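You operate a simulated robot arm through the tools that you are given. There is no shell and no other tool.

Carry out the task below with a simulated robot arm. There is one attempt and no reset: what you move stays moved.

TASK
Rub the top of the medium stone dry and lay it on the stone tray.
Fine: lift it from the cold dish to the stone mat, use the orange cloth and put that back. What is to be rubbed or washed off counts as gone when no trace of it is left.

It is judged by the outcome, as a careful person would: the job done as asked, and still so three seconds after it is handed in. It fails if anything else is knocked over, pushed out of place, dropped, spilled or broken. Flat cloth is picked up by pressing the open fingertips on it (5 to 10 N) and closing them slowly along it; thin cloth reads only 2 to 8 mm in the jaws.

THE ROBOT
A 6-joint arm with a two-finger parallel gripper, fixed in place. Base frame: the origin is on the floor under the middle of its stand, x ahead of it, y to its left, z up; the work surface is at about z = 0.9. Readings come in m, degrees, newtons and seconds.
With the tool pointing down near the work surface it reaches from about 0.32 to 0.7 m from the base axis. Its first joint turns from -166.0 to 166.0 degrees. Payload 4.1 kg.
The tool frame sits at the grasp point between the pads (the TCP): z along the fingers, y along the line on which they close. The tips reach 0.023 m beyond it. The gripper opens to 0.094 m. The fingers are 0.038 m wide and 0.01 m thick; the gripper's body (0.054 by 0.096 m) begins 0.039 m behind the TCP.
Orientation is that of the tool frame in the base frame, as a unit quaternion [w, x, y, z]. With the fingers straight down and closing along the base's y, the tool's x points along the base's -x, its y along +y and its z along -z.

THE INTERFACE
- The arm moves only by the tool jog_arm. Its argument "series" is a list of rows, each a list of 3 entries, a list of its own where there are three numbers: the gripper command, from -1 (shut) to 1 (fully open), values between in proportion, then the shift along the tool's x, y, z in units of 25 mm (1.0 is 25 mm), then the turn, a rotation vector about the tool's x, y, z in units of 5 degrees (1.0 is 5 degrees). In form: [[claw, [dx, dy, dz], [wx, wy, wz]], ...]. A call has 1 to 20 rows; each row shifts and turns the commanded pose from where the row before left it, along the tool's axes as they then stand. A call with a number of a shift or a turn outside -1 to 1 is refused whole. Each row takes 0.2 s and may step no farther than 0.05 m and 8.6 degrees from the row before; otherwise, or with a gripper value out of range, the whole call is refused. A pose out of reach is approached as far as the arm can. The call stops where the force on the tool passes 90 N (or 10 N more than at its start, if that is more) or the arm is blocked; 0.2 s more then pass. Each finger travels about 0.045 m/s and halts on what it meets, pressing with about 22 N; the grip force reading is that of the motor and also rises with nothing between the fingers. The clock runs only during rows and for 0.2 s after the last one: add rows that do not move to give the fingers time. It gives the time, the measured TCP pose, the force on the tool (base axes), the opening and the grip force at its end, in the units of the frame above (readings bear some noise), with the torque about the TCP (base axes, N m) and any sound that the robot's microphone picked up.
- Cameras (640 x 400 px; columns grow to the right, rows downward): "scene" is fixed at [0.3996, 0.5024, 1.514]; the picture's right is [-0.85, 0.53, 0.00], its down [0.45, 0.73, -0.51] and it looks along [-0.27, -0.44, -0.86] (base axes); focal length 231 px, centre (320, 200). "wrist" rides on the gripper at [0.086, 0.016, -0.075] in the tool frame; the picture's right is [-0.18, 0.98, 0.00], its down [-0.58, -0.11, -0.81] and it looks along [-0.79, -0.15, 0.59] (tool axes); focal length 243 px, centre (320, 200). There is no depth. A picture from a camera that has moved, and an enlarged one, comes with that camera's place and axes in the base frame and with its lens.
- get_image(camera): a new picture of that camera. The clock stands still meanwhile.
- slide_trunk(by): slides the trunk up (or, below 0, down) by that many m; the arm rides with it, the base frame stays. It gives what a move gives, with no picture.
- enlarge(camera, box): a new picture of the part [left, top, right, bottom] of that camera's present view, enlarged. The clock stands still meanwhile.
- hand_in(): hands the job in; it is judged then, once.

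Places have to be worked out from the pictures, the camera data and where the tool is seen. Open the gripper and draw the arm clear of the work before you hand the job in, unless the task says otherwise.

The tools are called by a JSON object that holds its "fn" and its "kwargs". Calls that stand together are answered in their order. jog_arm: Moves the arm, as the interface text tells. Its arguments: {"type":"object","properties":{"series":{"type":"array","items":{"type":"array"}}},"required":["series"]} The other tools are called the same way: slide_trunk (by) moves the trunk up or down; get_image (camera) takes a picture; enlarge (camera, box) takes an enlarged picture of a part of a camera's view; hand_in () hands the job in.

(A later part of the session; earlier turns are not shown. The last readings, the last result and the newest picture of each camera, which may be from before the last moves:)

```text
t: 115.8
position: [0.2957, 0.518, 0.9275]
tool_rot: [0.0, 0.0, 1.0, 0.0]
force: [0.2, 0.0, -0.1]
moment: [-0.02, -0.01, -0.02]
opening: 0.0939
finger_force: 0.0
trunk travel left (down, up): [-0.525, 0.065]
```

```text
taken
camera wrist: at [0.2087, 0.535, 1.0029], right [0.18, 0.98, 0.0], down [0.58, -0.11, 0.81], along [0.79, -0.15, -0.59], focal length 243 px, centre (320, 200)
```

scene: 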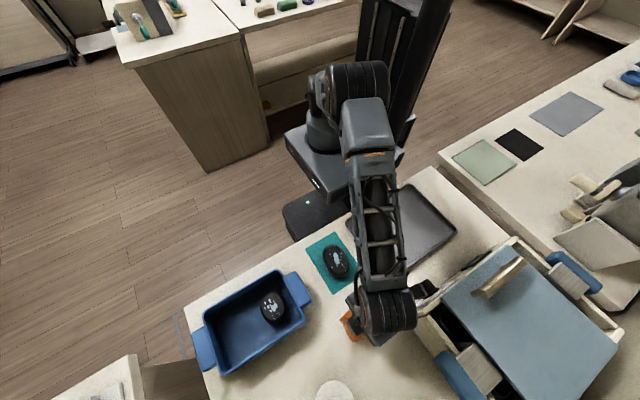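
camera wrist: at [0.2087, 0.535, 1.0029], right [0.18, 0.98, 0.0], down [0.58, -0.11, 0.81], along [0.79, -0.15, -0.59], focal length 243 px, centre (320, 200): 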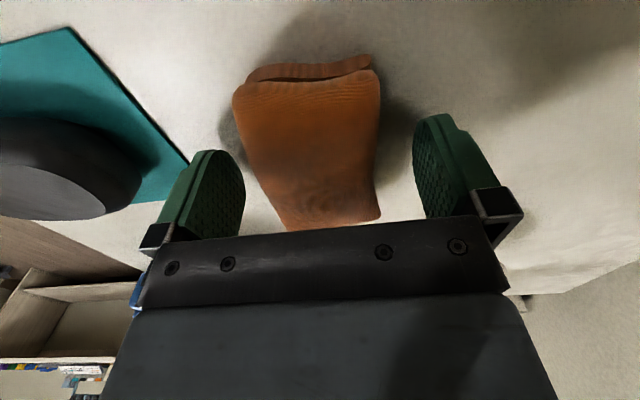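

The cloth lies where it was. I raise, move to the free area and turn the camera to look at the stone's +x side.

{"fn": "jog_arm", "kwargs": {"series": [[1, [0, 0, -0.6], [0, 0, 0]], [1, [0, 0, -1], [0, 0, 0]], [1, [0, 0, -1], [0, 0, 0]], [1, [0, 0, -1], [0, 0, 0]], [1, [0, 0, -1], [0, 0, 0]], [1, [0, 0, -1], [0, 0, 0]], [1, [0, 0, -0.4], [0, 0, 0]], [1, [-0.5, -0.936, 0], [0, 0, 0]], [1, [-0.5, -0.936, 0], [0, 0, 0]], [1, [-0.5, -0.936, 0], [0, 0, 0]], [1, [-0.5, -0.936, 0], [0, 0, 0]], [1, [-0.5, -0.936, 0], [0, 0, 0]], [1, [-0.5, -0.936, 0], [0, 0, 0]], [1, [-0.5, -0.936, 0], [0, 0, 0]], [1, [-0.5, -0.936, 0], [0, 0, 0]], [1, [-0.5, -0.936, 0], [0, 0, 0]], [1, [-0.5, -0.936, 0], [0, 0, 0]]]}}

{"fn": "jog_arm", "kwargs": {"series": [[1, [0, 0, 0], [0, 0, -1]], [1, [0, 0, 0], [0, 0, -1]], [1, [0, 0, 0], [0, 0, -1]], [1, [0, 0, 0], [0, 0, -1]], [1, [0, 0, 0], [0, 0, -1]], [1, [0, 0, 0], [0, 0, -1]], [1, [0, 0, 0], [0, 0, -1]], [1, [0, 0, 0], [0, 0, -1]], [1, [0, 0, 0], [0, 0, -1]], [1, [0, 0, 0], [0, 0, -1]], [1, [0, 0, 0], [0, 0, -1]], [1, [0, 0, 0], [0, 0, -1]], [1, [0, 0, 0], [0, 0, -1]], [1, [0, 0, 0], [0, 0, -1]], [1, [0, 0, 0], [0, 0, -1]], [1, [0, 0, 0], [0, 0, -1]], [1, [0, 0, 0], [0, 0, -1]], [1, [0, 0, 0], [0, 0, -1]], [1, [0, 0, 0], [0, 0, -1]], [1, [0, 0, 0], [0, 0, -1]]]}}

{"fn": "jog_arm", "kwargs": {"series": [[1, [0, 0, 0], [0, 0, -1]], [1, [0, 0, 0], [0, 0, -1]], [1, [0, 0, 0], [0, 0, -1]], [1, [0, 0, 0], [0, 0, -1]], [1, [0, 0, 0], [0, 0, -1]], [1, [0, 0, 0], [0, 0, -1]], [1, [0, 0, 0], [0, 0, -1]], [1, [0, 0, 0], [0, 0, -1]], [1, [0, 0, 0], [0, 0, -1]], [1, [0, 0, 0], [0, 0, -1]]]}}

{"fn": "get_image", "kwargs": {"camera": "wrist"}}

```text
t: 119.4
position: [0.4198, 0.284, 1.0807]
tool_rot: [0.0, 0.0, 1.0, 0.0]
force: [1.0, -0.6, -0.9]
moment: [0.02, 0.0, -0.03]
opening: 0.094
finger_force: 0.1
trunk travel left (down, up): [-0.525, 0.065]
```

```text
t: 123.6
position: [0.4207, 0.2854, 1.0806]
tool_rot: [0.0, 0.767, -0.642, -0.001]
force: [-0.3, -0.4, 0.1]
moment: [0.0, -0.03, 0.0]
opening: 0.0941
finger_force: 0.1
trunk travel left (down, up): [-0.525, 0.065]
```

```text
t: 125.8
position: [0.4205, 0.2854, 1.0787]
tool_rot: [0.0, 0.966, -0.258, -0.001]
force: [0.3, 0.3, 0.4]
moment: [-0.01, -0.01, 0.01]
opening: 0.0939
finger_force: 0.1
trunk travel left (down, up): [-0.525, 0.065]
```

```text
taken
camera wrist: at [0.4872, 0.2272, 1.1535], right [-0.65, -0.76, 0.0], down [-0.45, 0.38, 0.81], along [-0.61, 0.52, -0.59], focal length 243 px, centre (320, 200)
```

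wrist: 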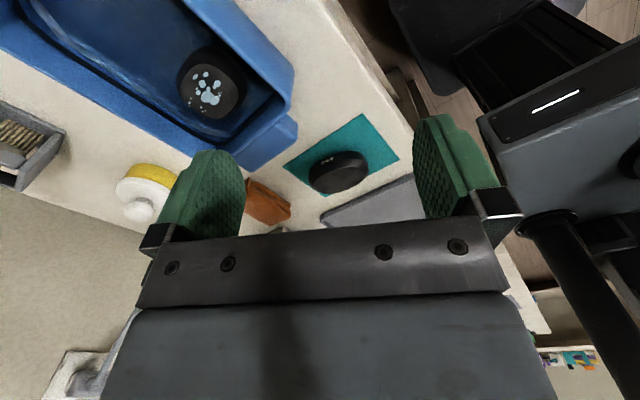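

I enlarge both stones in this view to read the side marks.

{"fn": "enlarge", "kwargs": {"camera": "wrist", "box": [300, 140, 380, 200]}}

{"fn": "enlarge", "kwargs": {"camera": "wrist", "box": [165, 35, 255, 125]}}

```text
6.67 times, centred on (340, 170) of wrist
camera zoom: at [0.4872, 0.2272, 1.1535], right [-0.65, -0.76, 0.0], down [-0.45, 0.38, 0.81], along [-0.61, 0.52, -0.59], focal length 1618 px, centre (187, 400)
```

zoom: 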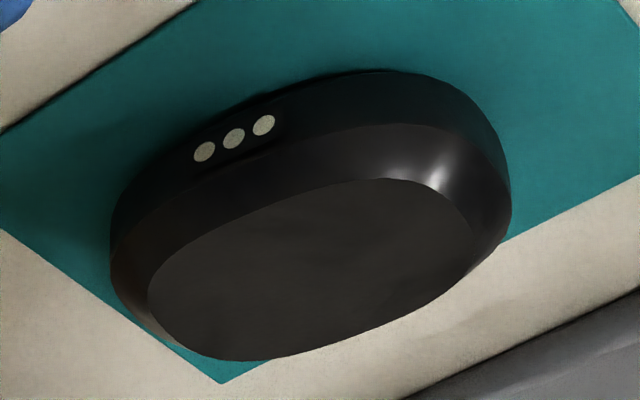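

```text
4.44 times, centred on (210, 80) of wrist
camera zoom: at [0.4872, 0.2272, 1.1535], right [-0.65, -0.76, 0.0], down [-0.45, 0.38, 0.81], along [-0.61, 0.52, -0.59], focal length 1078 px, centre (809, 733)
```

zoom: 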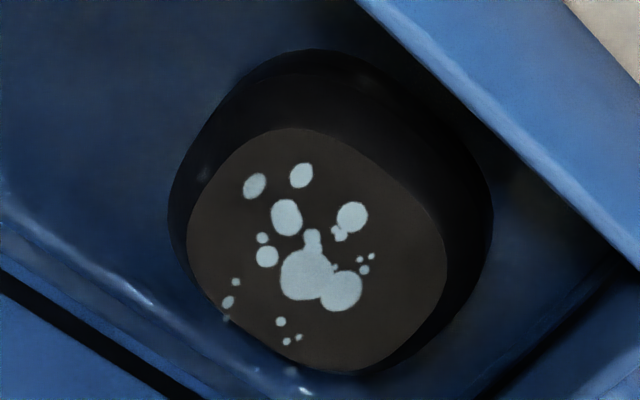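

Stone A carries three pips. I move the camera to the +x side to read stone B's pips.

{"fn": "jog_arm", "kwargs": {"series": [[1, [0.79, -0.35, 0], [0, 0, 0]], [1, [0.79, -0.35, 0], [0, 0, 0]], [1, [0.79, -0.35, 0], [0, 0, 0]], [1, [0.79, -0.35, 0], [0, 0, 0]], [1, [0.79, -0.35, 0], [0, 0, 0]], [1, [0.79, -0.35, 0], [0, 0, 0]], [1, [0.79, -0.35, 0], [0, 0, 0]], [1, [0.79, -0.35, 0], [0, 0, 0]], [1, [0, 0, 0], [0, 0, 0]]]}}

{"fn": "get_image", "kwargs": {"camera": "wrist"}}

```text
t: 127.8
position: [0.5945, 0.2675, 1.0768]
tool_rot: [0.0, 0.966, -0.259, 0.0]
force: [0.5, 0.6, -0.7]
moment: [-0.03, -0.04, -0.02]
opening: 0.0938
finger_force: 0.0
trunk travel left (down, up): [-0.525, 0.065]
```

```text
taken
camera wrist: at [0.6597, 0.2097, 1.1527], right [-0.65, -0.76, 0.0], down [-0.45, 0.39, 0.81], along [-0.61, 0.52, -0.59], focal length 243 px, centre (320, 200)
```

wrist: 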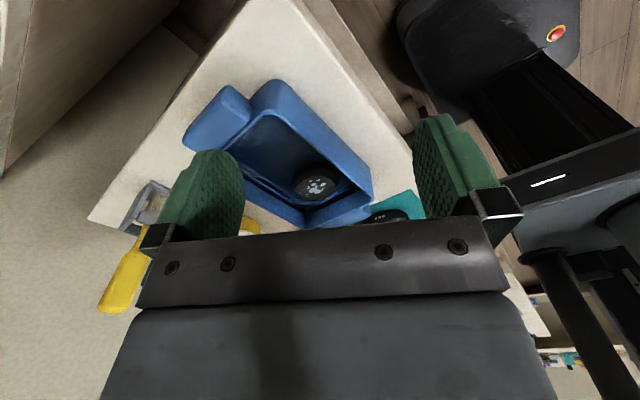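

{"fn": "enlarge", "kwargs": {"camera": "wrist", "box": [280, 150, 350, 215]}}

{"fn": "enlarge", "kwargs": {"camera": "wrist", "box": [290, 160, 325, 195]}}

```text
6.15 times, centred on (315, 182) of wrist
camera zoom: at [0.6597, 0.2097, 1.1527], right [-0.65, -0.76, 0.0], down [-0.45, 0.39, 0.81], along [-0.61, 0.52, -0.59], focal length 1493 px, centre (351, 308)
```

zoom: 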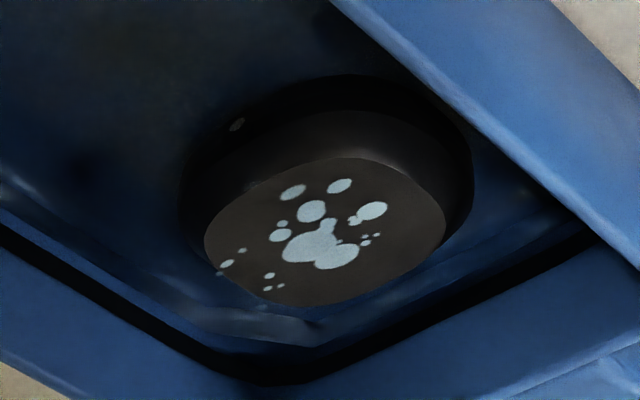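

```text
11.43 times, centred on (308, 178) of wrist
camera zoom: at [0.6597, 0.2097, 1.1527], right [-0.65, -0.76, 0.0], down [-0.45, 0.39, 0.81], along [-0.61, 0.52, -0.59], focal length 2773 px, centre (463, 457)
```

zoom: 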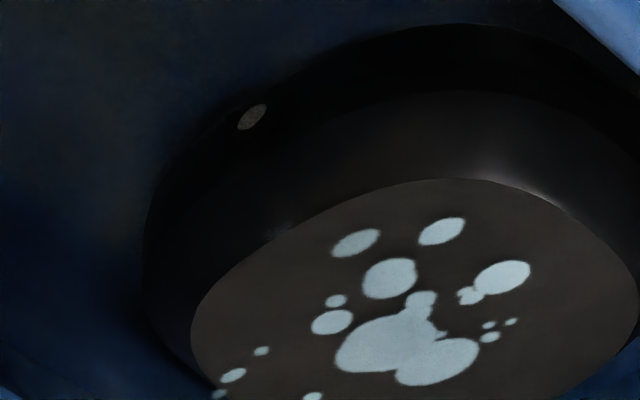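

Only one pip is visible on B from here. I need a more frontal view of B's +x side, so I turn to yaw 180 and look from beyond the dish.

{"fn": "jog_arm", "kwargs": {"series": [[1, [0, 0, 0], [0, 0, -1]], [1, [0, 0, 0], [0, 0, -1]], [1, [0, 0, 0], [0, 0, -1]], [1, [0, 0, 0], [0, 0, -1]], [1, [0, 0, 0], [0, 0, -1]], [1, [0, 0, 0], [0, 0, -1]], [1, [-0.2, -0.86, 0.6], [0, 0, 0]], [1, [-0.2, -0.86, 0.6], [0, 0, 0]], [1, [-0.2, -0.86, 0.6], [0, 0, 0]], [1, [-0.2, -0.86, 0.6], [0, 0, 0]], [1, [-0.2, -0.86, 0.5], [0, 0, 0]], [1, [0, 0, 0], [0, 0, 0]]]}}

{"fn": "get_image", "kwargs": {"camera": "wrist"}}

```text
t: 130.4
position: [0.5676, 0.3733, 1.0058]
tool_rot: [0.001, 1.0, 0.001, 0.0]
force: [0.1, 0.4, -0.4]
moment: [0.05, 0.02, -0.03]
opening: 0.0937
finger_force: 0.1
trunk travel left (down, up): [-0.525, 0.065]
```

```text
taken
camera wrist: at [0.6536, 0.3568, 1.0804], right [-0.18, -0.98, 0.0], down [-0.58, 0.11, 0.81], along [-0.79, 0.15, -0.59], focal length 243 px, centre (320, 200)
```

wrist: 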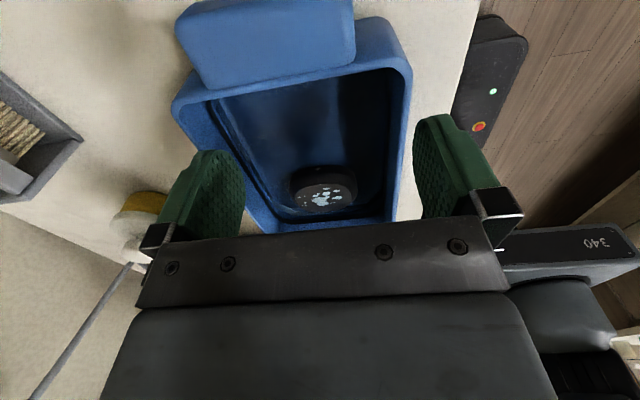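

{"fn": "enlarge", "kwargs": {"camera": "wrist", "box": [280, 155, 365, 215]}}

{"fn": "enlarge", "kwargs": {"camera": "wrist", "box": [285, 158, 345, 190]}}

```text
6.67 times, centred on (322, 185) of wrist
camera zoom: at [0.6536, 0.3568, 1.0804], right [-0.18, -0.98, 0.0], down [-0.58, 0.11, 0.81], along [-0.79, 0.15, -0.59], focal length 1618 px, centre (303, 300)
```

zoom: 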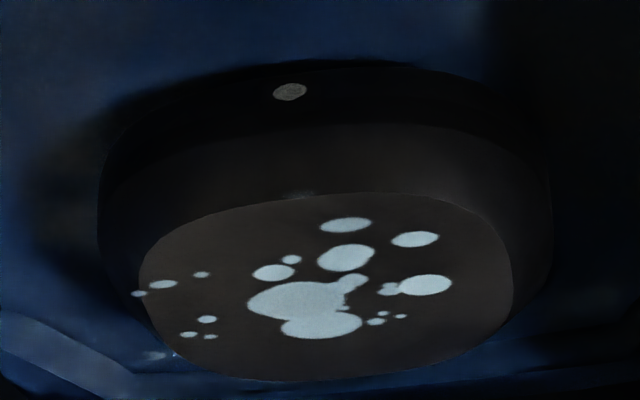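

```text
10.67 times, centred on (315, 174) of wrist
camera zoom: at [0.6536, 0.3568, 1.0804], right [-0.18, -0.98, 0.0], down [-0.58, 0.11, 0.81], along [-0.79, 0.15, -0.59], focal length 2588 px, centre (373, 477)
```

zoom: 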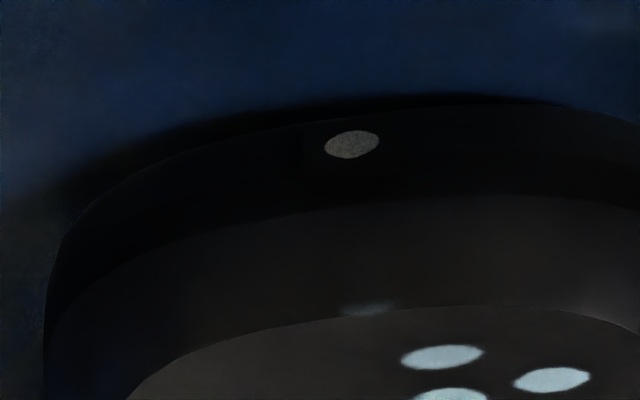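

B shows exactly one pip and A three, so the pips don't simply settle it (no two-pip stone is in the dish). The decisive clue stays the third stone in the warmer, so I take one more careful look at it, looking along its gap from the −y side.

{"fn": "jog_arm", "kwargs": {"series": [[1, [0, 0, -0.9], [0, 0, 0]], [1, [0, 0, -0.9], [0, 0, 0]], [1, [-0.906, -0.215, -0.9], [0, 0, 0]], [1, [-0.906, -0.215, -0.6], [0, 0, 0]], [1, [-0.906, -0.215, 0], [0, 0, 0]], [1, [-0.906, -0.215, 0], [0, 0, 0]], [1, [-0.906, -0.215, 0], [0, 0, 0]], [1, [-0.906, -0.215, 0], [0, 0, 0]], [1, [-0.906, -0.215, 0], [0, 0, 0]], [1, [-0.906, -0.215, 0], [0, 0, 0]], [1, [-0.906, -0.215, 0], [0, 0, 0]], [1, [-0.906, -0.215, 0], [0, 0, 0]], [1, [-0.906, -0.215, 0], [0, 0, 0]], [1, [-0.906, -0.215, 0], [0, 0, 0]], [1, [-0.906, -0.215, 0], [0, 0, 0]], [1, [-0.906, -0.215, 0], [0, 0, 0]], [1, [-0.906, -0.215, 0], [0, 0, 0]], [1, [-0.906, -0.215, 0], [0, 0, 0]], [1, [-0.906, -0.215, 0], [0, 0, 0]], [1, [-0.906, -0.215, 0], [0, 0, 0]]]}}

{"fn": "jog_arm", "kwargs": {"series": [[1, [0, 0, 0], [0, 0, 1]], [1, [0, 0, 0], [0, 0, 1]], [1, [0, 0, 0], [0, 0, 1]], [1, [0, 0, 0], [0, 0, 1]], [1, [0, 0, 0], [0, 0, 1]], [1, [0, 0, 0], [0, 0, 1]], [1, [0, 0, 0], [0, 0, 1]], [1, [0, 0, 0], [0, 0, 1]], [1, [0, 0, 0], [0, 0, 1]], [1, [0, 0, 0], [0, 0, 1]], [1, [0, 0, 0], [0, 0, 1]], [1, [0, 0, 0], [0, 0, 1]], [1, [0, 0, 0], [0, 0, 1]], [1, [0, 0, 0], [0, 0, 1]], [1, [0, 0, 0], [0, 0, 1]], [1, [0, 0, 0], [0, 0, 1]]]}}

{"fn": "get_image", "kwargs": {"camera": "wrist"}}

```text
t: 134.6
position: [0.1601, 0.4728, 1.0875]
tool_rot: [0.0, 1.0, 0.0, 0.0]
force: [-0.2, -0.2, 0.8]
moment: [0.0, 0.04, 0.05]
opening: 0.0939
finger_force: 0.0
trunk travel left (down, up): [-0.525, 0.065]
```

```text
t: 138.0
position: [0.1575, 0.4718, 1.0891]
tool_rot: [0.0, 0.765, -0.644, 0.0]
force: [0.8, -0.4, 0.4]
moment: [0.01, -0.03, -0.01]
opening: 0.0937
finger_force: 0.1
trunk travel left (down, up): [-0.525, 0.065]
```

```text
taken
camera wrist: at [0.1577, 0.3835, 1.1637], right [-1.0, 0.01, 0.0], down [0.01, 0.59, 0.81], along [0.01, 0.81, -0.59], focal length 243 px, centre (320, 200)
```

wrist: 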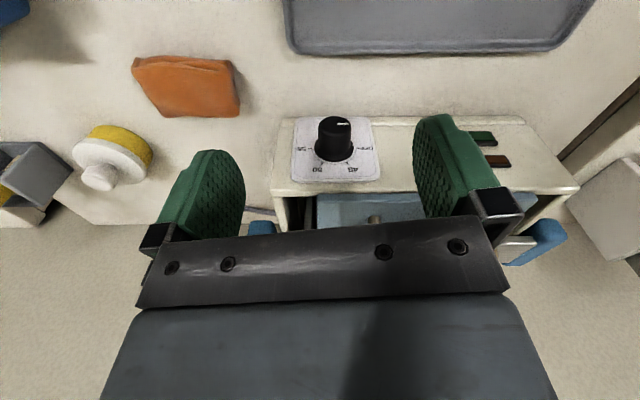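

I move closer to the warmer (+y, slightly +x, higher) to look down into the gap.

{"fn": "jog_arm", "kwargs": {"series": [[1, [-0.93, -0.47, -0.7], [0, 0, 0]], [1, [-0.93, -0.47, -0.7], [0, 0, 0]], [1, [-0.93, -0.47, -0.7], [0, 0, 0]], [1, [-0.93, -0.47, -0.7], [0, 0, 0]], [1, [0, 0, 0], [0, 0, 0]]]}}

{"fn": "get_image", "kwargs": {"camera": "wrist"}}

{"fn": "enlarge", "kwargs": {"camera": "wrist", "box": [245, 60, 405, 220]}}

```text
t: 139.2
position: [0.1893, 0.5707, 1.16]
tool_rot: [0.001, 0.766, -0.643, 0.001]
force: [-0.3, 0.2, 0.7]
moment: [-0.02, 0.03, -0.01]
opening: 0.0939
finger_force: 0.0
trunk travel left (down, up): [-0.525, 0.065]
```

```text
taken
camera wrist: at [0.1883, 0.483, 1.2344], right [-1.0, 0.01, 0.0], down [0.01, 0.59, 0.81], along [0.01, 0.81, -0.59], focal length 243 px, centre (320, 200)
```

wrist: 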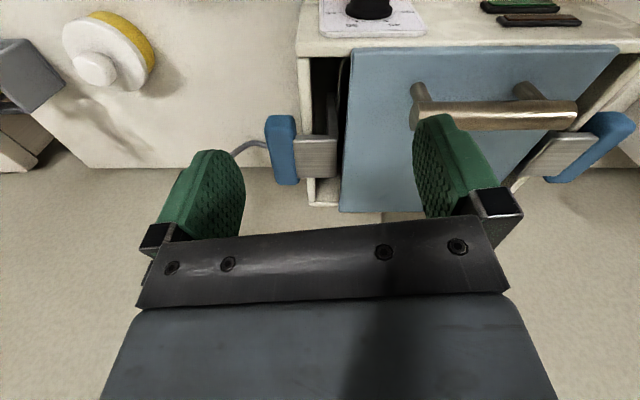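

```text
2.50 times, centred on (325, 140) of wrist
camera zoom: at [0.1883, 0.483, 1.2344], right [-1.0, 0.01, 0.0], down [0.01, 0.59, 0.81], along [0.01, 0.81, -0.59], focal length 606 px, centre (308, 350)
```

zoom: 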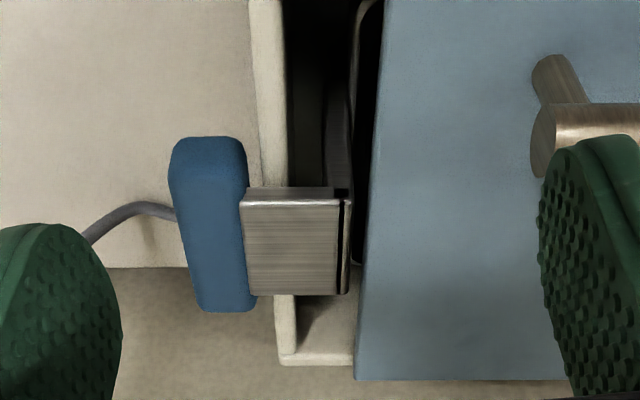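

The pan spans y≈0.609–0.771 and the stone inside is centred on it with a top-face length of roughly 0.085–0.097 m — clearly larger than stone A (0.070) and B (0.056). So A is indeed the medium stone. I go back over A with yaw 90.

{"fn": "jog_arm", "kwargs": {"series": [[1, [0, 0, 0], [0, 0, 1]], [1, [0, 0, 0], [0, 0, 1]], [1, [0.835, -0.382, 0], [0, 0, 0]], [1, [0.835, -0.382, 0], [0, 0, 0]], [1, [0.835, -0.382, 0], [0, 0, 0]], [1, [0.835, -0.382, 0], [0, 0, 0]], [1, [0.835, -0.382, 0], [0, 0, 0]], [1, [0.835, -0.382, 0], [0, 0, 0]], [1, [0.835, -0.382, 0], [0, 0, 0]], [1, [0.835, -0.382, 0], [0, 0, 0]], [1, [0.835, -0.382, 0], [0, 0, 0]], [1, [0, 0, 0.8], [0, 0, 0]], [1, [0, 0, 0.8], [0, 0, 0]], [1, [0, 0, 0.8], [0, 0, 0]], [1, [0, 0, 0.8], [0, 0, 0]], [1, [0, 0, 0.8], [0, 0, 0]], [1, [0, 0, 0], [0, 0, 0]]]}}

{"fn": "get_image", "kwargs": {"camera": "wrist"}}

{"fn": "get_image", "kwargs": {"camera": "scene"}}

```text
t: 142.8
position: [0.2743, 0.3831, 1.0585]
tool_rot: [0.0, 0.707, -0.707, 0.0]
force: [-0.2, -0.1, 0.4]
moment: [-0.04, 0.01, 0.03]
opening: 0.0942
finger_force: 0.0
trunk travel left (down, up): [-0.525, 0.065]
```

```text
taken
camera wrist: at [0.2582, 0.2957, 1.1329], right [-0.98, 0.18, 0.0], down [0.11, 0.58, 0.81], along [0.15, 0.79, -0.59], focal length 243 px, centre (320, 200)
```

wrist: 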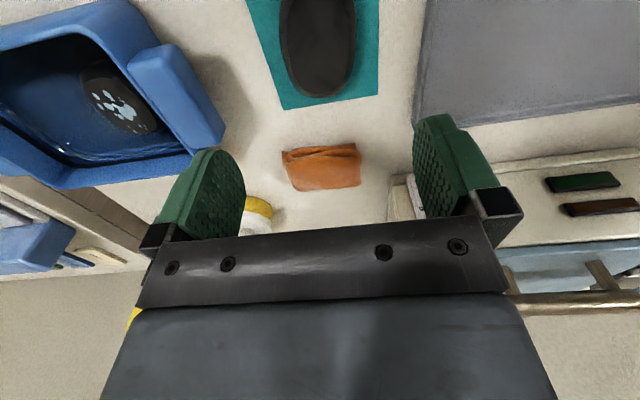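

```text
taken
```

scene: 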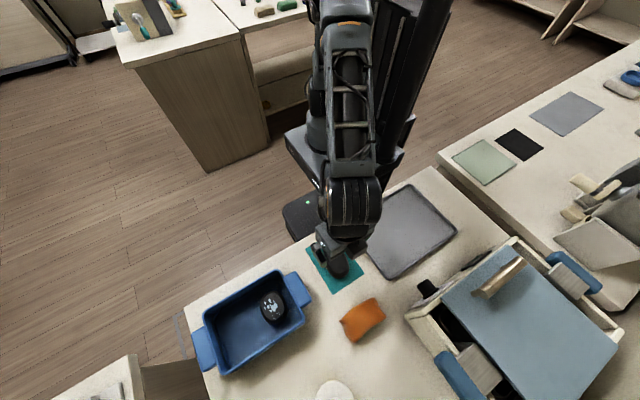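

The stone is centred between the open fingers. I descend around it to the earlier grip height.

{"fn": "jog_arm", "kwargs": {"series": [[0.8, [0, 0, 0.9], [0, 0, 0]], [0.8, [0, 0, 0.9], [0, 0, 0]], [0.8, [0, 0, 0.9], [0, 0, 0]], [0.8, [0, 0, 0.9], [0, 0, 0]], [0.7, [0, 0, 0.6], [0, 0, 0]], [0.7, [0, 0, 0.4], [0, 0, 0]], [0.7, [0, 0, 0.3], [0, 0, 0]], [0.7, [0, 0, 0.2], [0, 0, 0]], [0.7, [0, 0, 0.15], [0, 0, 0]], [0.7, [0, 0, 0], [0, 0, 0]]]}}

{"fn": "get_image", "kwargs": {"camera": "wrist"}}

```text
t: 145.0
position: [0.2766, 0.3832, 0.9273]
tool_rot: [0.0, 0.708, -0.706, -0.001]
force: [-0.7, -0.3, -0.6]
moment: [-0.01, 0.03, 0.01]
opening: 0.0797
finger_force: 0.0
trunk travel left (down, up): [-0.525, 0.065]
```

```text
taken
camera wrist: at [0.2602, 0.2968, 1.0022], right [-0.98, 0.18, 0.0], down [0.11, 0.58, 0.81], along [0.15, 0.79, -0.59], focal length 243 px, centre (320, 200)
```

wrist: 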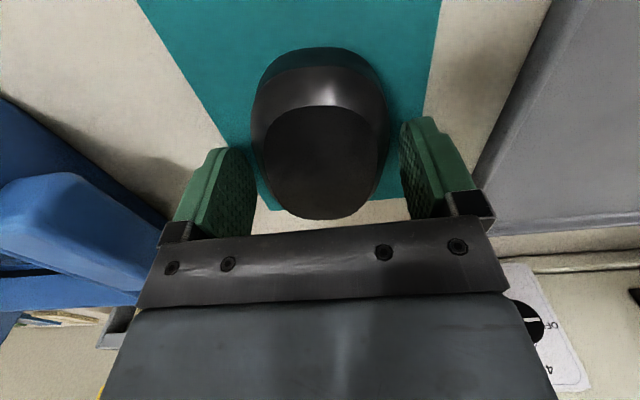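

Good: top clean and dry, stone between pads with no contact. I close gradually and lift a little to test.

{"fn": "jog_arm", "kwargs": {"series": [[0.5, [0, 0, 0], [0, 0, 0]], [0.38, [0, 0, 0], [0, 0, 0]], [0.3, [0, 0, 0], [0, 0, 0]], [0.2, [0, 0, 0], [0, 0, 0]], [0, [0, 0, 0], [0, 0, 0]], [-0.5, [0, 0, 0], [0, 0, 0]], [-1, [0, 0, 0], [0, 0, 0]], [-1, [0, 0, 0], [0, 0, 0]], [-1, [0, 0, -0.05], [0, 0, 0]], [-1, [0, 0, -0.05], [0, 0, 0]], [-1, [0, 0, -0.1], [0, 0, 0]], [-1, [0, 0, -0.1], [0, 0, 0]], [-1, [0, 0, -0.1], [0, 0, 0]], [-1, [0, 0, -0.1], [0, 0, 0]], [-1, [0, 0, 0], [0, 0, 0]]]}}

{"fn": "get_image", "kwargs": {"camera": "wrist"}}

```text
t: 148.2
position: [0.2759, 0.3834, 0.9408]
tool_rot: [0.0, -0.706, 0.708, 0.001]
force: [-0.7, -0.1, -2.8]
moment: [0.02, -0.02, 0.0]
opening: 0.0593
finger_force: 22.1
trunk travel left (down, up): [-0.525, 0.065]
```

```text
taken
camera wrist: at [0.26, 0.2967, 1.0142], right [-0.98, 0.18, 0.0], down [0.11, 0.58, 0.81], along [0.15, 0.79, -0.59], focal length 243 px, centre (320, 200)
```

wrist: 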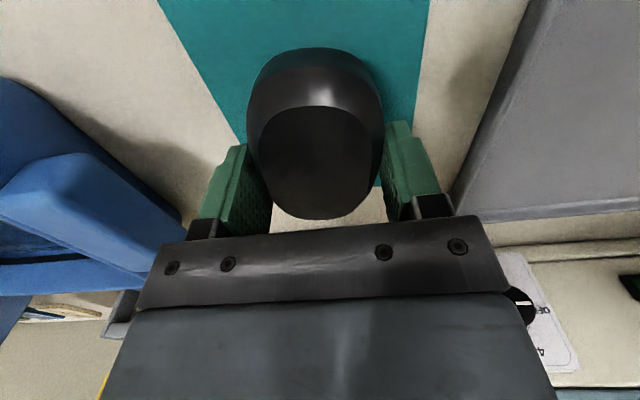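

Held firmly (−2.8 N). I lift higher and carry it over the grey tray's centre.

{"fn": "jog_arm", "kwargs": {"series": [[-1, [0, 0, -0.3], [0, 0, 0]], [-1, [0, 0, -0.5], [0, 0, 0]], [-1, [0, 0, -0.6], [0, 0, 0]], [-1, [0, 0, -0.6], [0, 0, 0]], [-1, [0, 0.3, -0.4], [0, 0, 0]], [-1, [-0.05, 0.7, 0], [0, 0, 0]], [-1, [-0.05, 0.85, 0], [0, 0, 0]], [-1, [-0.05, 0.85, 0], [0, 0, 0]], [-1, [-0.05, 0.85, 0], [0, 0, 0]], [-1, [-0.05, 0.85, 0], [0, 0, 0]], [-1, [-0.05, 0.85, 0], [0, 0, 0]], [-1, [-0.05, 0.85, 0], [0, 0, 0]], [-1, [-0.05, 0.85, 0], [0, 0, 0]], [-1, [-0.05, 0.85, 0], [0, 0, 0]], [-1, [-0.05, 0.6, 0], [0, 0, 0]], [-1, [0, 0.24, 0], [0, 0, 0]], [-1, [0, 0, 0], [0, 0, 0]]]}}

{"fn": "get_image", "kwargs": {"camera": "wrist"}}

{"fn": "get_image", "kwargs": {"camera": "scene"}}

```text
t: 151.8
position: [0.0602, 0.3927, 0.9998]
tool_rot: [0.0, 0.707, -0.707, -0.001]
force: [0.2, -0.7, -2.6]
moment: [0.04, 0.02, 0.01]
opening: 0.0591
finger_force: 22.1
trunk travel left (down, up): [-0.525, 0.065]
```

```text
taken
camera wrist: at [0.0443, 0.3079, 1.0744], right [-0.98, 0.18, 0.0], down [0.11, 0.58, 0.81], along [0.15, 0.79, -0.59], focal length 243 px, centre (320, 200)
```

wrist: 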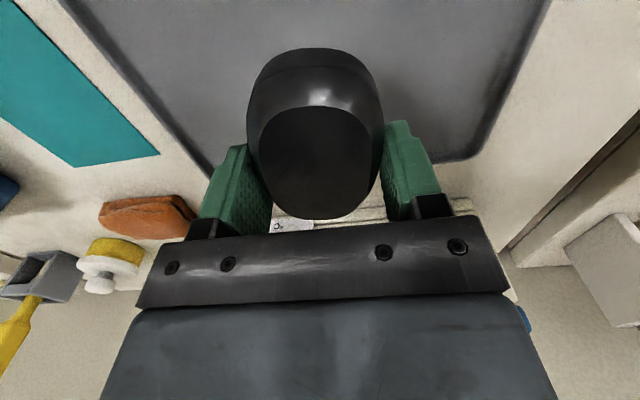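

```text
taken
```

scene: 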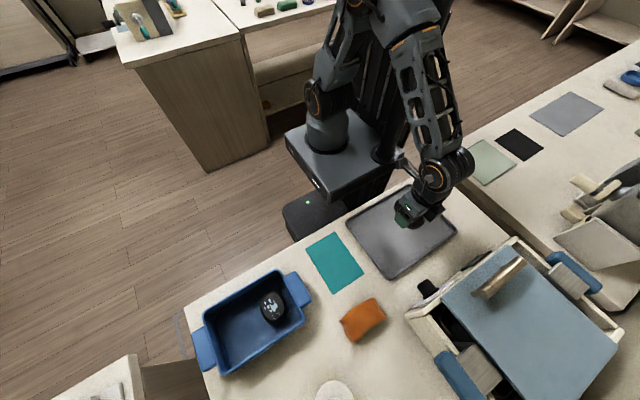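

Over the middle of the tray. I lower it gently, then in small steps to contact.

{"fn": "jog_arm", "kwargs": {"series": [[-1, [0, 0, 0.5], [0, 0, 0]], [-1, [0, 0, 0.5], [0, 0, 0]], [-1, [0, 0, 0.5], [0, 0, 0]], [-1, [0, 0, 0.4], [0, 0, 0]], [-1, [0, 0, 0.3], [0, 0, 0]], [-1, [0, 0, 0.15], [0, 0, 0]], [-1, [0, 0, 0.1], [0, 0, 0]], [-1, [0, 0, 0], [0, 0, 0]]]}}

```text
t: 153.6
position: [0.0608, 0.3949, 0.9388]
tool_rot: [-0.001, -0.707, 0.707, 0.0]
force: [0.1, 0.1, -2.0]
moment: [0.02, -0.02, -0.02]
opening: 0.059
finger_force: 22.0
trunk travel left (down, up): [-0.525, 0.065]
```

Still hanging; stepping down by 1.5 mm.

{"fn": "jog_arm", "kwargs": {"series": [[-1, [0, 0, 0.06], [0, 0, 0]], [-1, [0, 0, 0.06], [0, 0, 0]], [-1, [0, 0, 0.06], [0, 0, 0]], [-1, [0, 0, 0], [0, 0, 0]]]}}

```text
t: 154.6
position: [0.0606, 0.3949, 0.9341]
tool_rot: [0.0, -0.707, 0.707, 0.0]
force: [-0.3, -0.6, -3.1]
moment: [0.05, -0.02, -0.03]
opening: 0.0593
finger_force: 22.2
trunk travel left (down, up): [-0.525, 0.065]
```

{"fn": "jog_arm", "kwargs": {"series": [[-1, [0, 0, 0.06], [0, 0, 0]], [-1, [0, 0, 0.06], [0, 0, 0]], [-1, [0, 0, 0], [0, 0, 0]]]}}

```text
t: 155.4
position: [0.0615, 0.3951, 0.9308]
tool_rot: [0.0, -0.707, 0.707, 0.0]
force: [0.0, 0.5, -0.2]
moment: [-0.03, -0.05, 0.06]
opening: 0.059
finger_force: 22.5
trunk travel left (down, up): [-0.525, 0.065]
```

The weight is now taken by the tray (force ≈0). I release slowly.

{"fn": "jog_arm", "kwargs": {"series": [[-1, [0, 0, 0.02], [0, 0, 0]], [0.28, [0, 0, 0], [0, 0, 0]], [0.3, [0, 0, 0], [0, 0, 0]], [0.34, [0, 0, 0], [0, 0, 0]], [0.4, [0, 0, 0], [0, 0, 0]], [0.5, [0, 0, 0], [0, 0, 0]], [0.7, [0, 0, 0], [0, 0, 0]], [0.7, [0, 0, 0], [0, 0, 0]]]}}

{"fn": "get_image", "kwargs": {"camera": "wrist"}}

```text
t: 157.2
position: [0.0603, 0.3949, 0.9309]
tool_rot: [0.0, -0.707, 0.707, 0.0]
force: [0.7, -0.3, 0.5]
moment: [-0.01, -0.02, -0.01]
opening: 0.0797
finger_force: 0.1
trunk travel left (down, up): [-0.525, 0.065]
```

```text
taken
camera wrist: at [0.0441, 0.308, 1.0052], right [-0.98, 0.18, 0.0], down [0.11, 0.58, 0.81], along [0.15, 0.79, -0.59], focal length 243 px, centre (320, 200)
```

wrist: 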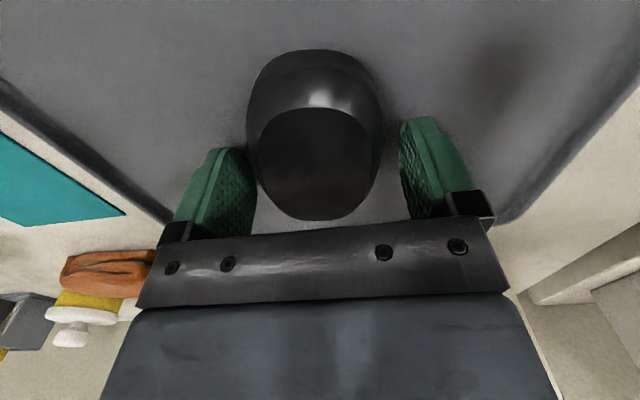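

The stone rests on the tray, free of the pads. I raise straight up and draw back to inspect everything.

{"fn": "jog_arm", "kwargs": {"series": [[0.7, [0, 0, -0.3], [0, 0, 0]], [0.7, [0, 0, -0.6], [0, 0, 0]], [0.7, [0, 0, -1], [0, 0, 0]], [0.7, [0, 0, -1], [0, 0, 0]], [1, [0, 0, -1], [0, 0, 0]], [1, [0, 0, -1], [0, 0, 0]], [1, [0, 0, -1], [0, 0, 0]], [1, [0, 0, -1], [0, 0, 0]], [1, [0, 0, -1], [0, 0, 0]], [1, [0, 0, -1], [0, 0, 0]], [1, [0.8, 0, -0.5], [0, 0, 0]], [1, [0.8, 0, 0], [0, 0, 0]], [1, [0, 0, 0], [0, 0, 0]]]}}

{"fn": "get_image", "kwargs": {"camera": "scene"}}

{"fn": "enlarge", "kwargs": {"camera": "scene", "box": [300, 170, 480, 350]}}

{"fn": "get_image", "kwargs": {"camera": "wrist"}}

```text
t: 160.0
position: [0.0603, 0.3539, 1.1669]
tool_rot: [0.0, 0.707, -0.707, -0.001]
force: [-0.3, -0.2, -0.3]
moment: [-0.02, 0.0, 0.0]
opening: 0.0941
finger_force: 0.1
trunk travel left (down, up): [-0.525, 0.065]
```

```text
taken
```

scene: 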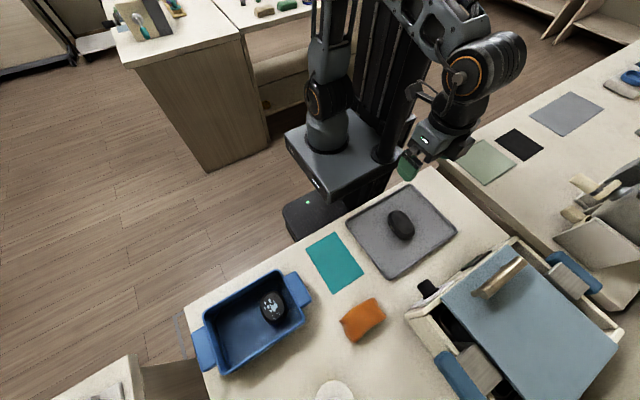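

```text
2.22 times, centred on (390, 260) of scene
camera zoom: at [0.3996, 0.5024, 1.514], right [-0.85, 0.53, 0.0], down [0.45, 0.73, -0.51], along [-0.27, -0.44, -0.86], focal length 513 px, centre (164, 67)
```

zoom: 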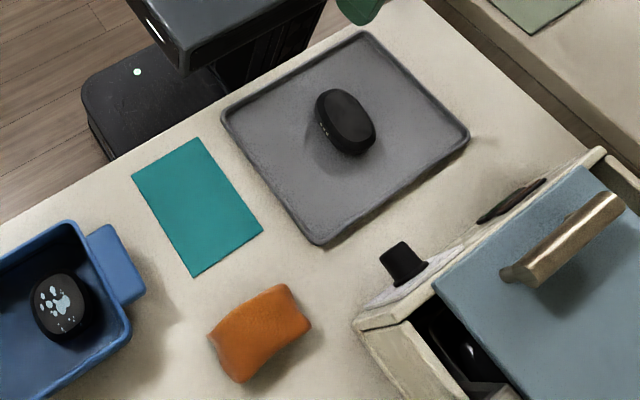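

```text
taken
camera wrist: at [0.0443, 0.2679, 1.2407], right [-0.98, 0.18, 0.0], down [0.11, 0.58, 0.81], along [0.15, 0.79, -0.59], focal length 243 px, centre (320, 200)
```

wrist: 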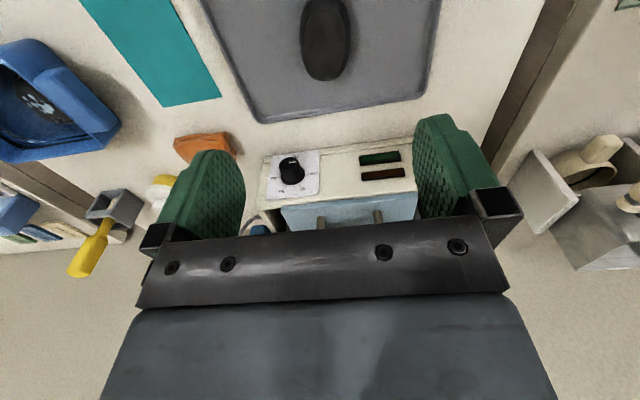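

The stone is on the tray. I compare dish, cloth and stone with the original pictures at the same zoom.

{"fn": "enlarge", "kwargs": {"camera": "scene", "box": [180, 250, 340, 400]}}

{"fn": "enlarge", "kwargs": {"camera": "scene", "box": [325, 280, 405, 350]}}

{"fn": "enlarge", "kwargs": {"camera": "scene", "box": [375, 200, 425, 250]}}

{"fn": "enlarge", "kwargs": {"camera": "scene", "box": [425, 270, 505, 330]}}

```text
2.67 times, centred on (260, 325) of scene
camera zoom: at [0.3996, 0.5024, 1.514], right [-0.85, 0.53, 0.0], down [0.45, 0.73, -0.51], along [-0.27, -0.44, -0.86], focal length 615 px, centre (480, -133)
```

zoom: 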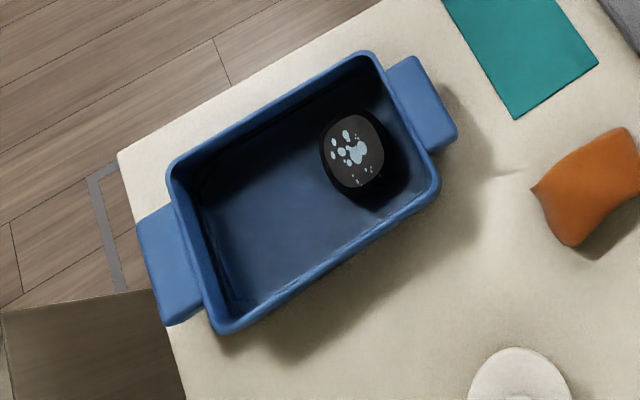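

```text
5.71 times, centred on (365, 315) of scene
camera zoom: at [0.3996, 0.5024, 1.514], right [-0.85, 0.53, 0.0], down [0.45, 0.73, -0.51], along [-0.27, -0.44, -0.86], focal length 1318 px, centre (63, -457)
```

zoom: 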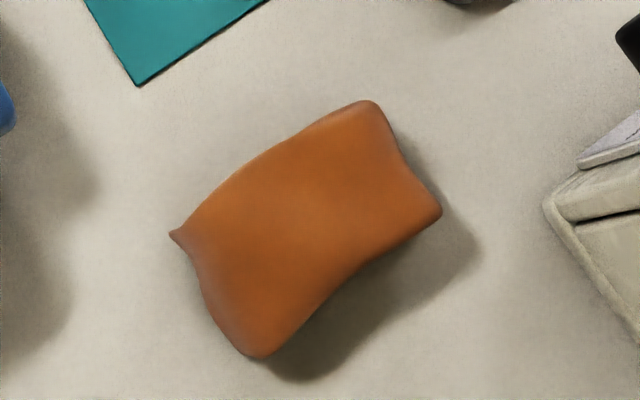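

```text
8.00 times, centred on (400, 225) of scene
camera zoom: at [0.3996, 0.5024, 1.514], right [-0.85, 0.53, 0.0], down [0.45, 0.73, -0.51], along [-0.27, -0.44, -0.86], focal length 1845 px, centre (-320, 0)
```

zoom: 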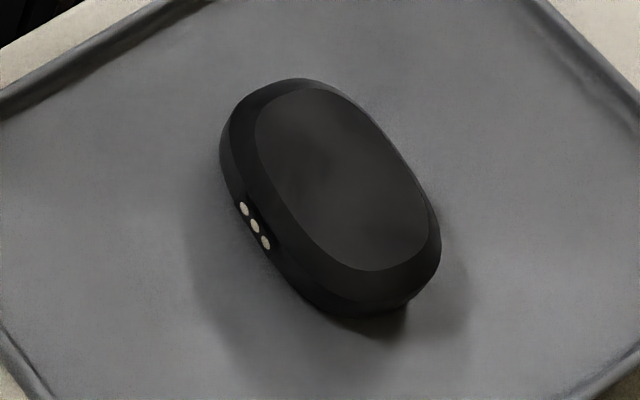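

```text
6.67 times, centred on (465, 300) of scene
camera zoom: at [0.3996, 0.5024, 1.514], right [-0.85, 0.53, 0.0], down [0.45, 0.73, -0.51], along [-0.27, -0.44, -0.86], focal length 1538 px, centre (-647, -467)
```

zoom: 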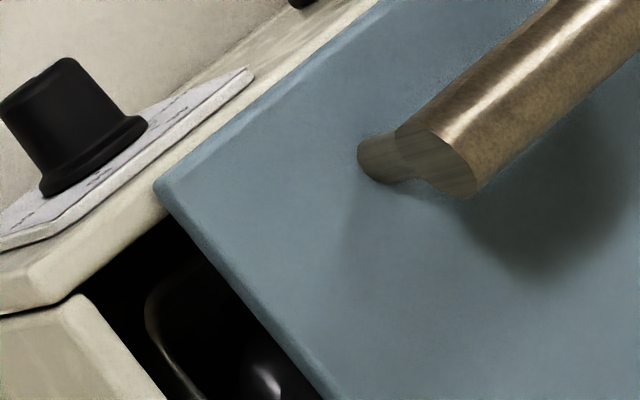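

Dish, cloth and mat are where they were, and the stone's top is spotless. For certainty about sizes I zoom once more into the warmer gap, now unshadowed by the arm.

{"fn": "enlarge", "kwargs": {"camera": "scene", "box": [442, 305, 482, 337]}}

{"fn": "enlarge", "kwargs": {"camera": "scene", "box": [455, 315, 475, 331]}}

```text
12.50 times, centred on (462, 321) of scene
camera zoom: at [0.3996, 0.5024, 1.514], right [-0.85, 0.53, 0.0], down [0.45, 0.73, -0.51], along [-0.27, -0.44, -0.86], focal length 2884 px, centre (-1455, -1312)
```

zoom: 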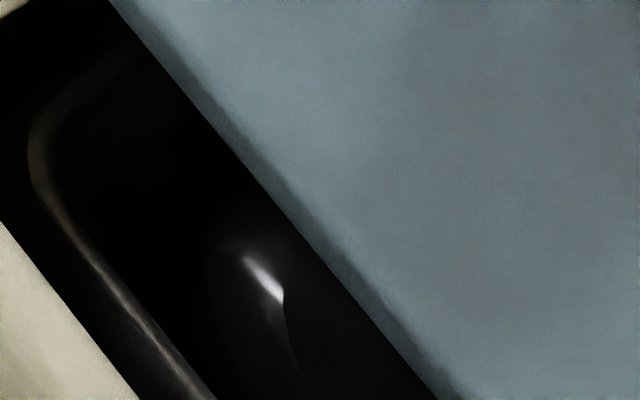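

```text
16.00 times, centred on (465, 323) of scene
camera zoom: at [0.3996, 0.5024, 1.514], right [-0.85, 0.53, 0.0], down [0.45, 0.73, -0.51], along [-0.27, -0.44, -0.86], focal length 3691 px, centre (-2000, -1768)
```

zoom: 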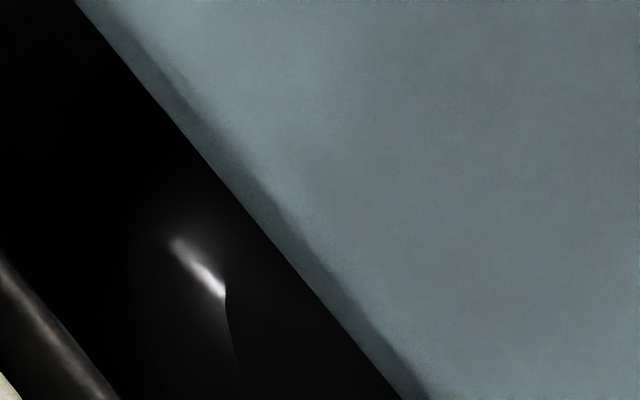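

I also check the gap on the warmer's other (−x) side for further stones.

{"fn": "enlarge", "kwargs": {"camera": "scene", "box": [500, 230, 640, 350]}}

{"fn": "enlarge", "kwargs": {"camera": "scene", "box": [505, 235, 565, 285]}}

{"fn": "enlarge", "kwargs": {"camera": "scene", "box": [480, 350, 560, 400]}}

```text
3.33 times, centred on (570, 290) of scene
camera zoom: at [0.3996, 0.5024, 1.514], right [-0.85, 0.53, 0.0], down [0.45, 0.73, -0.51], along [-0.27, -0.44, -0.86], focal length 769 px, centre (-513, -100)
```

zoom: 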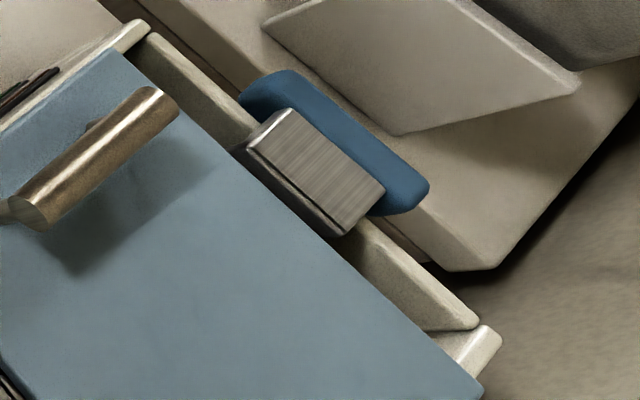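

```text
8.00 times, centred on (535, 260) of scene
camera zoom: at [0.3996, 0.5024, 1.514], right [-0.85, 0.53, 0.0], down [0.45, 0.73, -0.51], along [-0.27, -0.44, -0.86], focal length 1845 px, centre (-1400, -280)
```

zoom: 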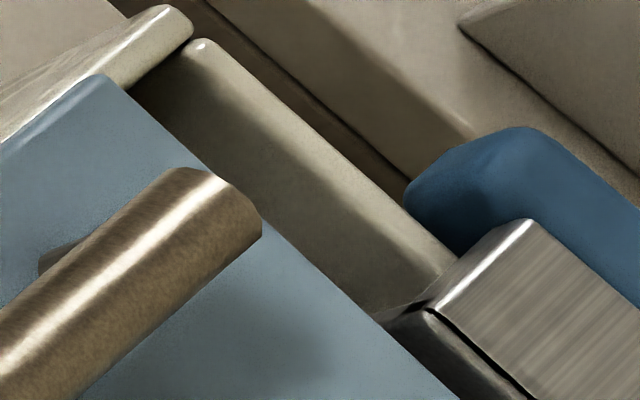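

```text
8.00 times, centred on (520, 375) of scene
camera zoom: at [0.3996, 0.5024, 1.514], right [-0.85, 0.53, 0.0], down [0.45, 0.73, -0.51], along [-0.27, -0.44, -0.86], focal length 1845 px, centre (-1280, -1200)
```

zoom: 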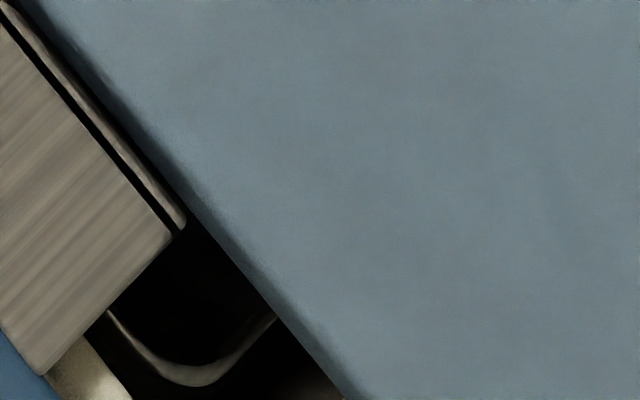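

W looks at least as big as A, but I want its size firmly established. I try a low-elevation look through the slit between the warmer's side wall and the lid, approaching carefully from the free +x side.

{"fn": "jog_arm", "kwargs": {"series": [[1, [-0.704, -0.96, 0.2], [0, 0, 0]], [1, [-0.704, -0.96, 0.2], [0, 0, 0]], [1, [-0.704, -0.96, 0.2], [0, 0, 0]], [1, [-0.704, -0.96, 0.2], [0, 0, 0]], [1, [-0.704, -0.96, 0.2], [0, 0, 0]], [1, [-0.704, -0.96, 0.2], [0, 0, 0]], [1, [-0.704, -0.96, 0.2], [0, 0, 0]], [1, [-0.704, -0.96, 0.2], [0, 0, 0]], [1, [-0.704, -0.96, 0.2], [0, 0, 0]], [1, [-0.704, -0.96, 0.2], [0, 0, 0]], [1, [0, 0, 0], [0, 0, -1]], [1, [0, 0, 0], [0, 0, -1]], [1, [0, 0, 0], [0, 0, -1]], [1, [0, 0, 0], [0, 0, -1]], [1, [0, 0, 0], [0, 0, -1]], [1, [0, 0, 0], [0, 0, -1]], [1, [0, 0, 0], [0, 0, -1]], [1, [0, 0, 0], [0, 0, -1]], [1, [0, 0, 0], [0, 0, -1]], [1, [0, 0, 0], [0, 0, -1]]]}}

{"fn": "jog_arm", "kwargs": {"series": [[1, [0, 0, 0], [0, -1, 0]], [1, [0, 0, 0], [0, -1, 0]], [1, [0, 0, 0], [0, -1, 0]], [1, [0, 0, 0], [0, 0, 0]]]}}

{"fn": "get_image", "kwargs": {"camera": "wrist"}}

```text
t: 164.2
position: [0.3009, 0.5319, 1.1166]
tool_rot: [0.0, 0.94, -0.341, 0.0]
force: [0.5, -0.9, 0.7]
moment: [0.0, -0.01, -0.01]
opening: 0.0941
finger_force: 0.1
trunk travel left (down, up): [-0.525, 0.065]
```

```text
t: 165.2
position: [0.2999, 0.531, 1.1164]
tool_rot: [-0.045, 0.932, -0.339, -0.123]
force: [-0.5, -0.1, -0.7]
moment: [-0.02, -0.02, -0.03]
opening: 0.094
finger_force: 0.0
trunk travel left (down, up): [-0.525, 0.065]
```

```text
taken
camera wrist: at [0.3686, 0.4521, 1.1658], right [-0.77, -0.64, 0.05], down [-0.2, 0.31, 0.93], along [-0.61, 0.7, -0.37], focal length 243 px, centre (320, 200)
```

wrist: 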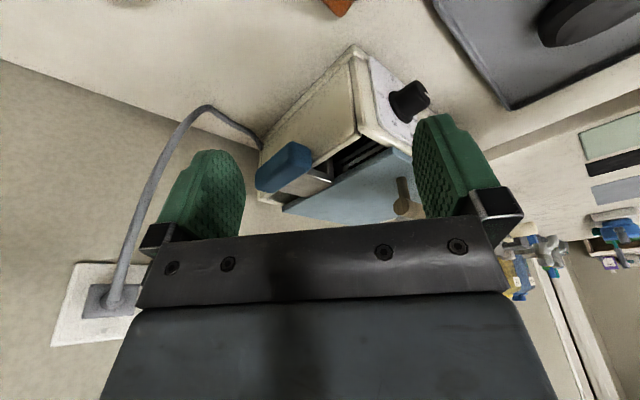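

{"fn": "enlarge", "kwargs": {"camera": "wrist", "box": [290, 110, 430, 210]}}

{"fn": "enlarge", "kwargs": {"camera": "wrist", "box": [320, 125, 390, 180]}}

```text
4.00 times, centred on (360, 160) of wrist
camera zoom: at [0.3686, 0.4521, 1.1658], right [-0.77, -0.64, 0.05], down [-0.2, 0.31, 0.93], along [-0.61, 0.7, -0.37], focal length 970 px, centre (160, 360)
```

zoom: 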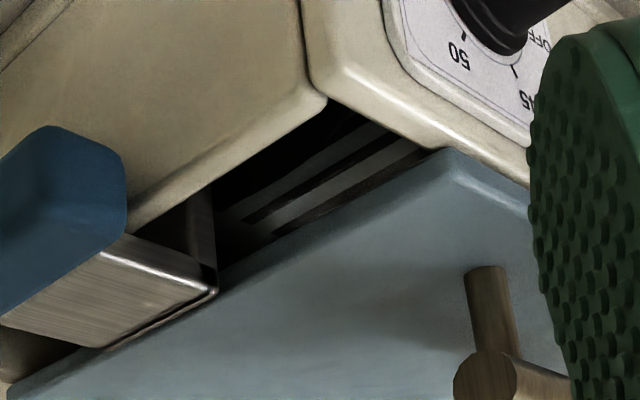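

```text
7.27 times, centred on (355, 152) of wrist
camera zoom: at [0.3686, 0.4521, 1.1658], right [-0.77, -0.64, 0.05], down [-0.2, 0.31, 0.93], along [-0.61, 0.7, -0.37], focal length 1764 px, centre (66, 546)
```

zoom: 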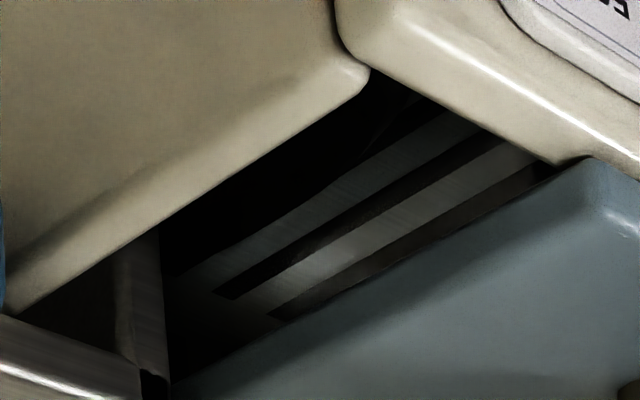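

At this low angle the sight line passes above the stone. I raise the viewing angle a little (tilt −7°) to see more of the stone's top under the lid.

{"fn": "jog_arm", "kwargs": {"series": [[1, [0, 0, 0], [0, 0.8, 0]], [1, [0, 0, 0], [0, 0.8, 0]], [1, [0, 0, 0], [0, 0, 0]]]}}

{"fn": "get_image", "kwargs": {"camera": "wrist"}}

{"fn": "enlarge", "kwargs": {"camera": "wrist", "box": [310, 95, 390, 165]}}

```text
t: 166.0
position: [0.3004, 0.5313, 1.1155]
tool_rot: [-0.021, 0.938, -0.342, -0.056]
force: [-0.2, -0.1, -0.8]
moment: [0.03, 0.0, -0.01]
opening: 0.0939
finger_force: 0.1
trunk travel left (down, up): [-0.525, 0.065]
```

```text
taken
camera wrist: at [0.3623, 0.4576, 1.1793], right [-0.77, -0.64, 0.02], down [-0.3, 0.39, 0.87], along [-0.56, 0.67, -0.49], focal length 243 px, centre (320, 200)
```

wrist: 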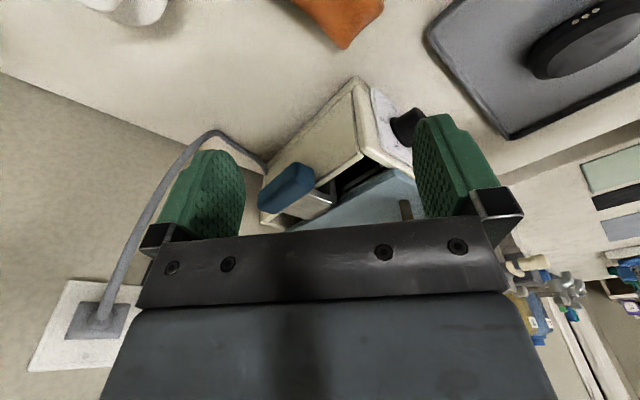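

```text
5.71 times, centred on (350, 130) of wrist
camera zoom: at [0.3623, 0.4576, 1.1793], right [-0.77, -0.64, 0.02], down [-0.3, 0.39, 0.87], along [-0.56, 0.67, -0.49], focal length 1386 px, centre (149, 600)
```

zoom: 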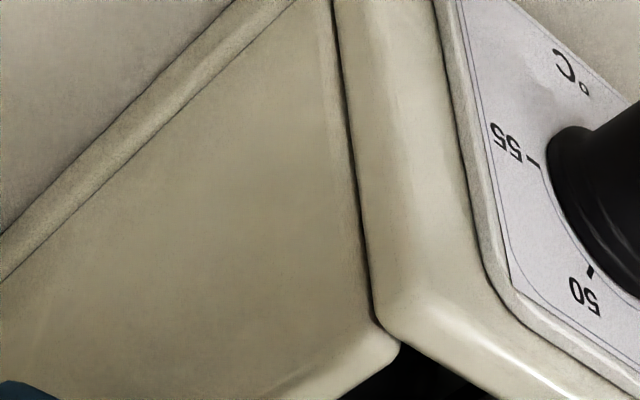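

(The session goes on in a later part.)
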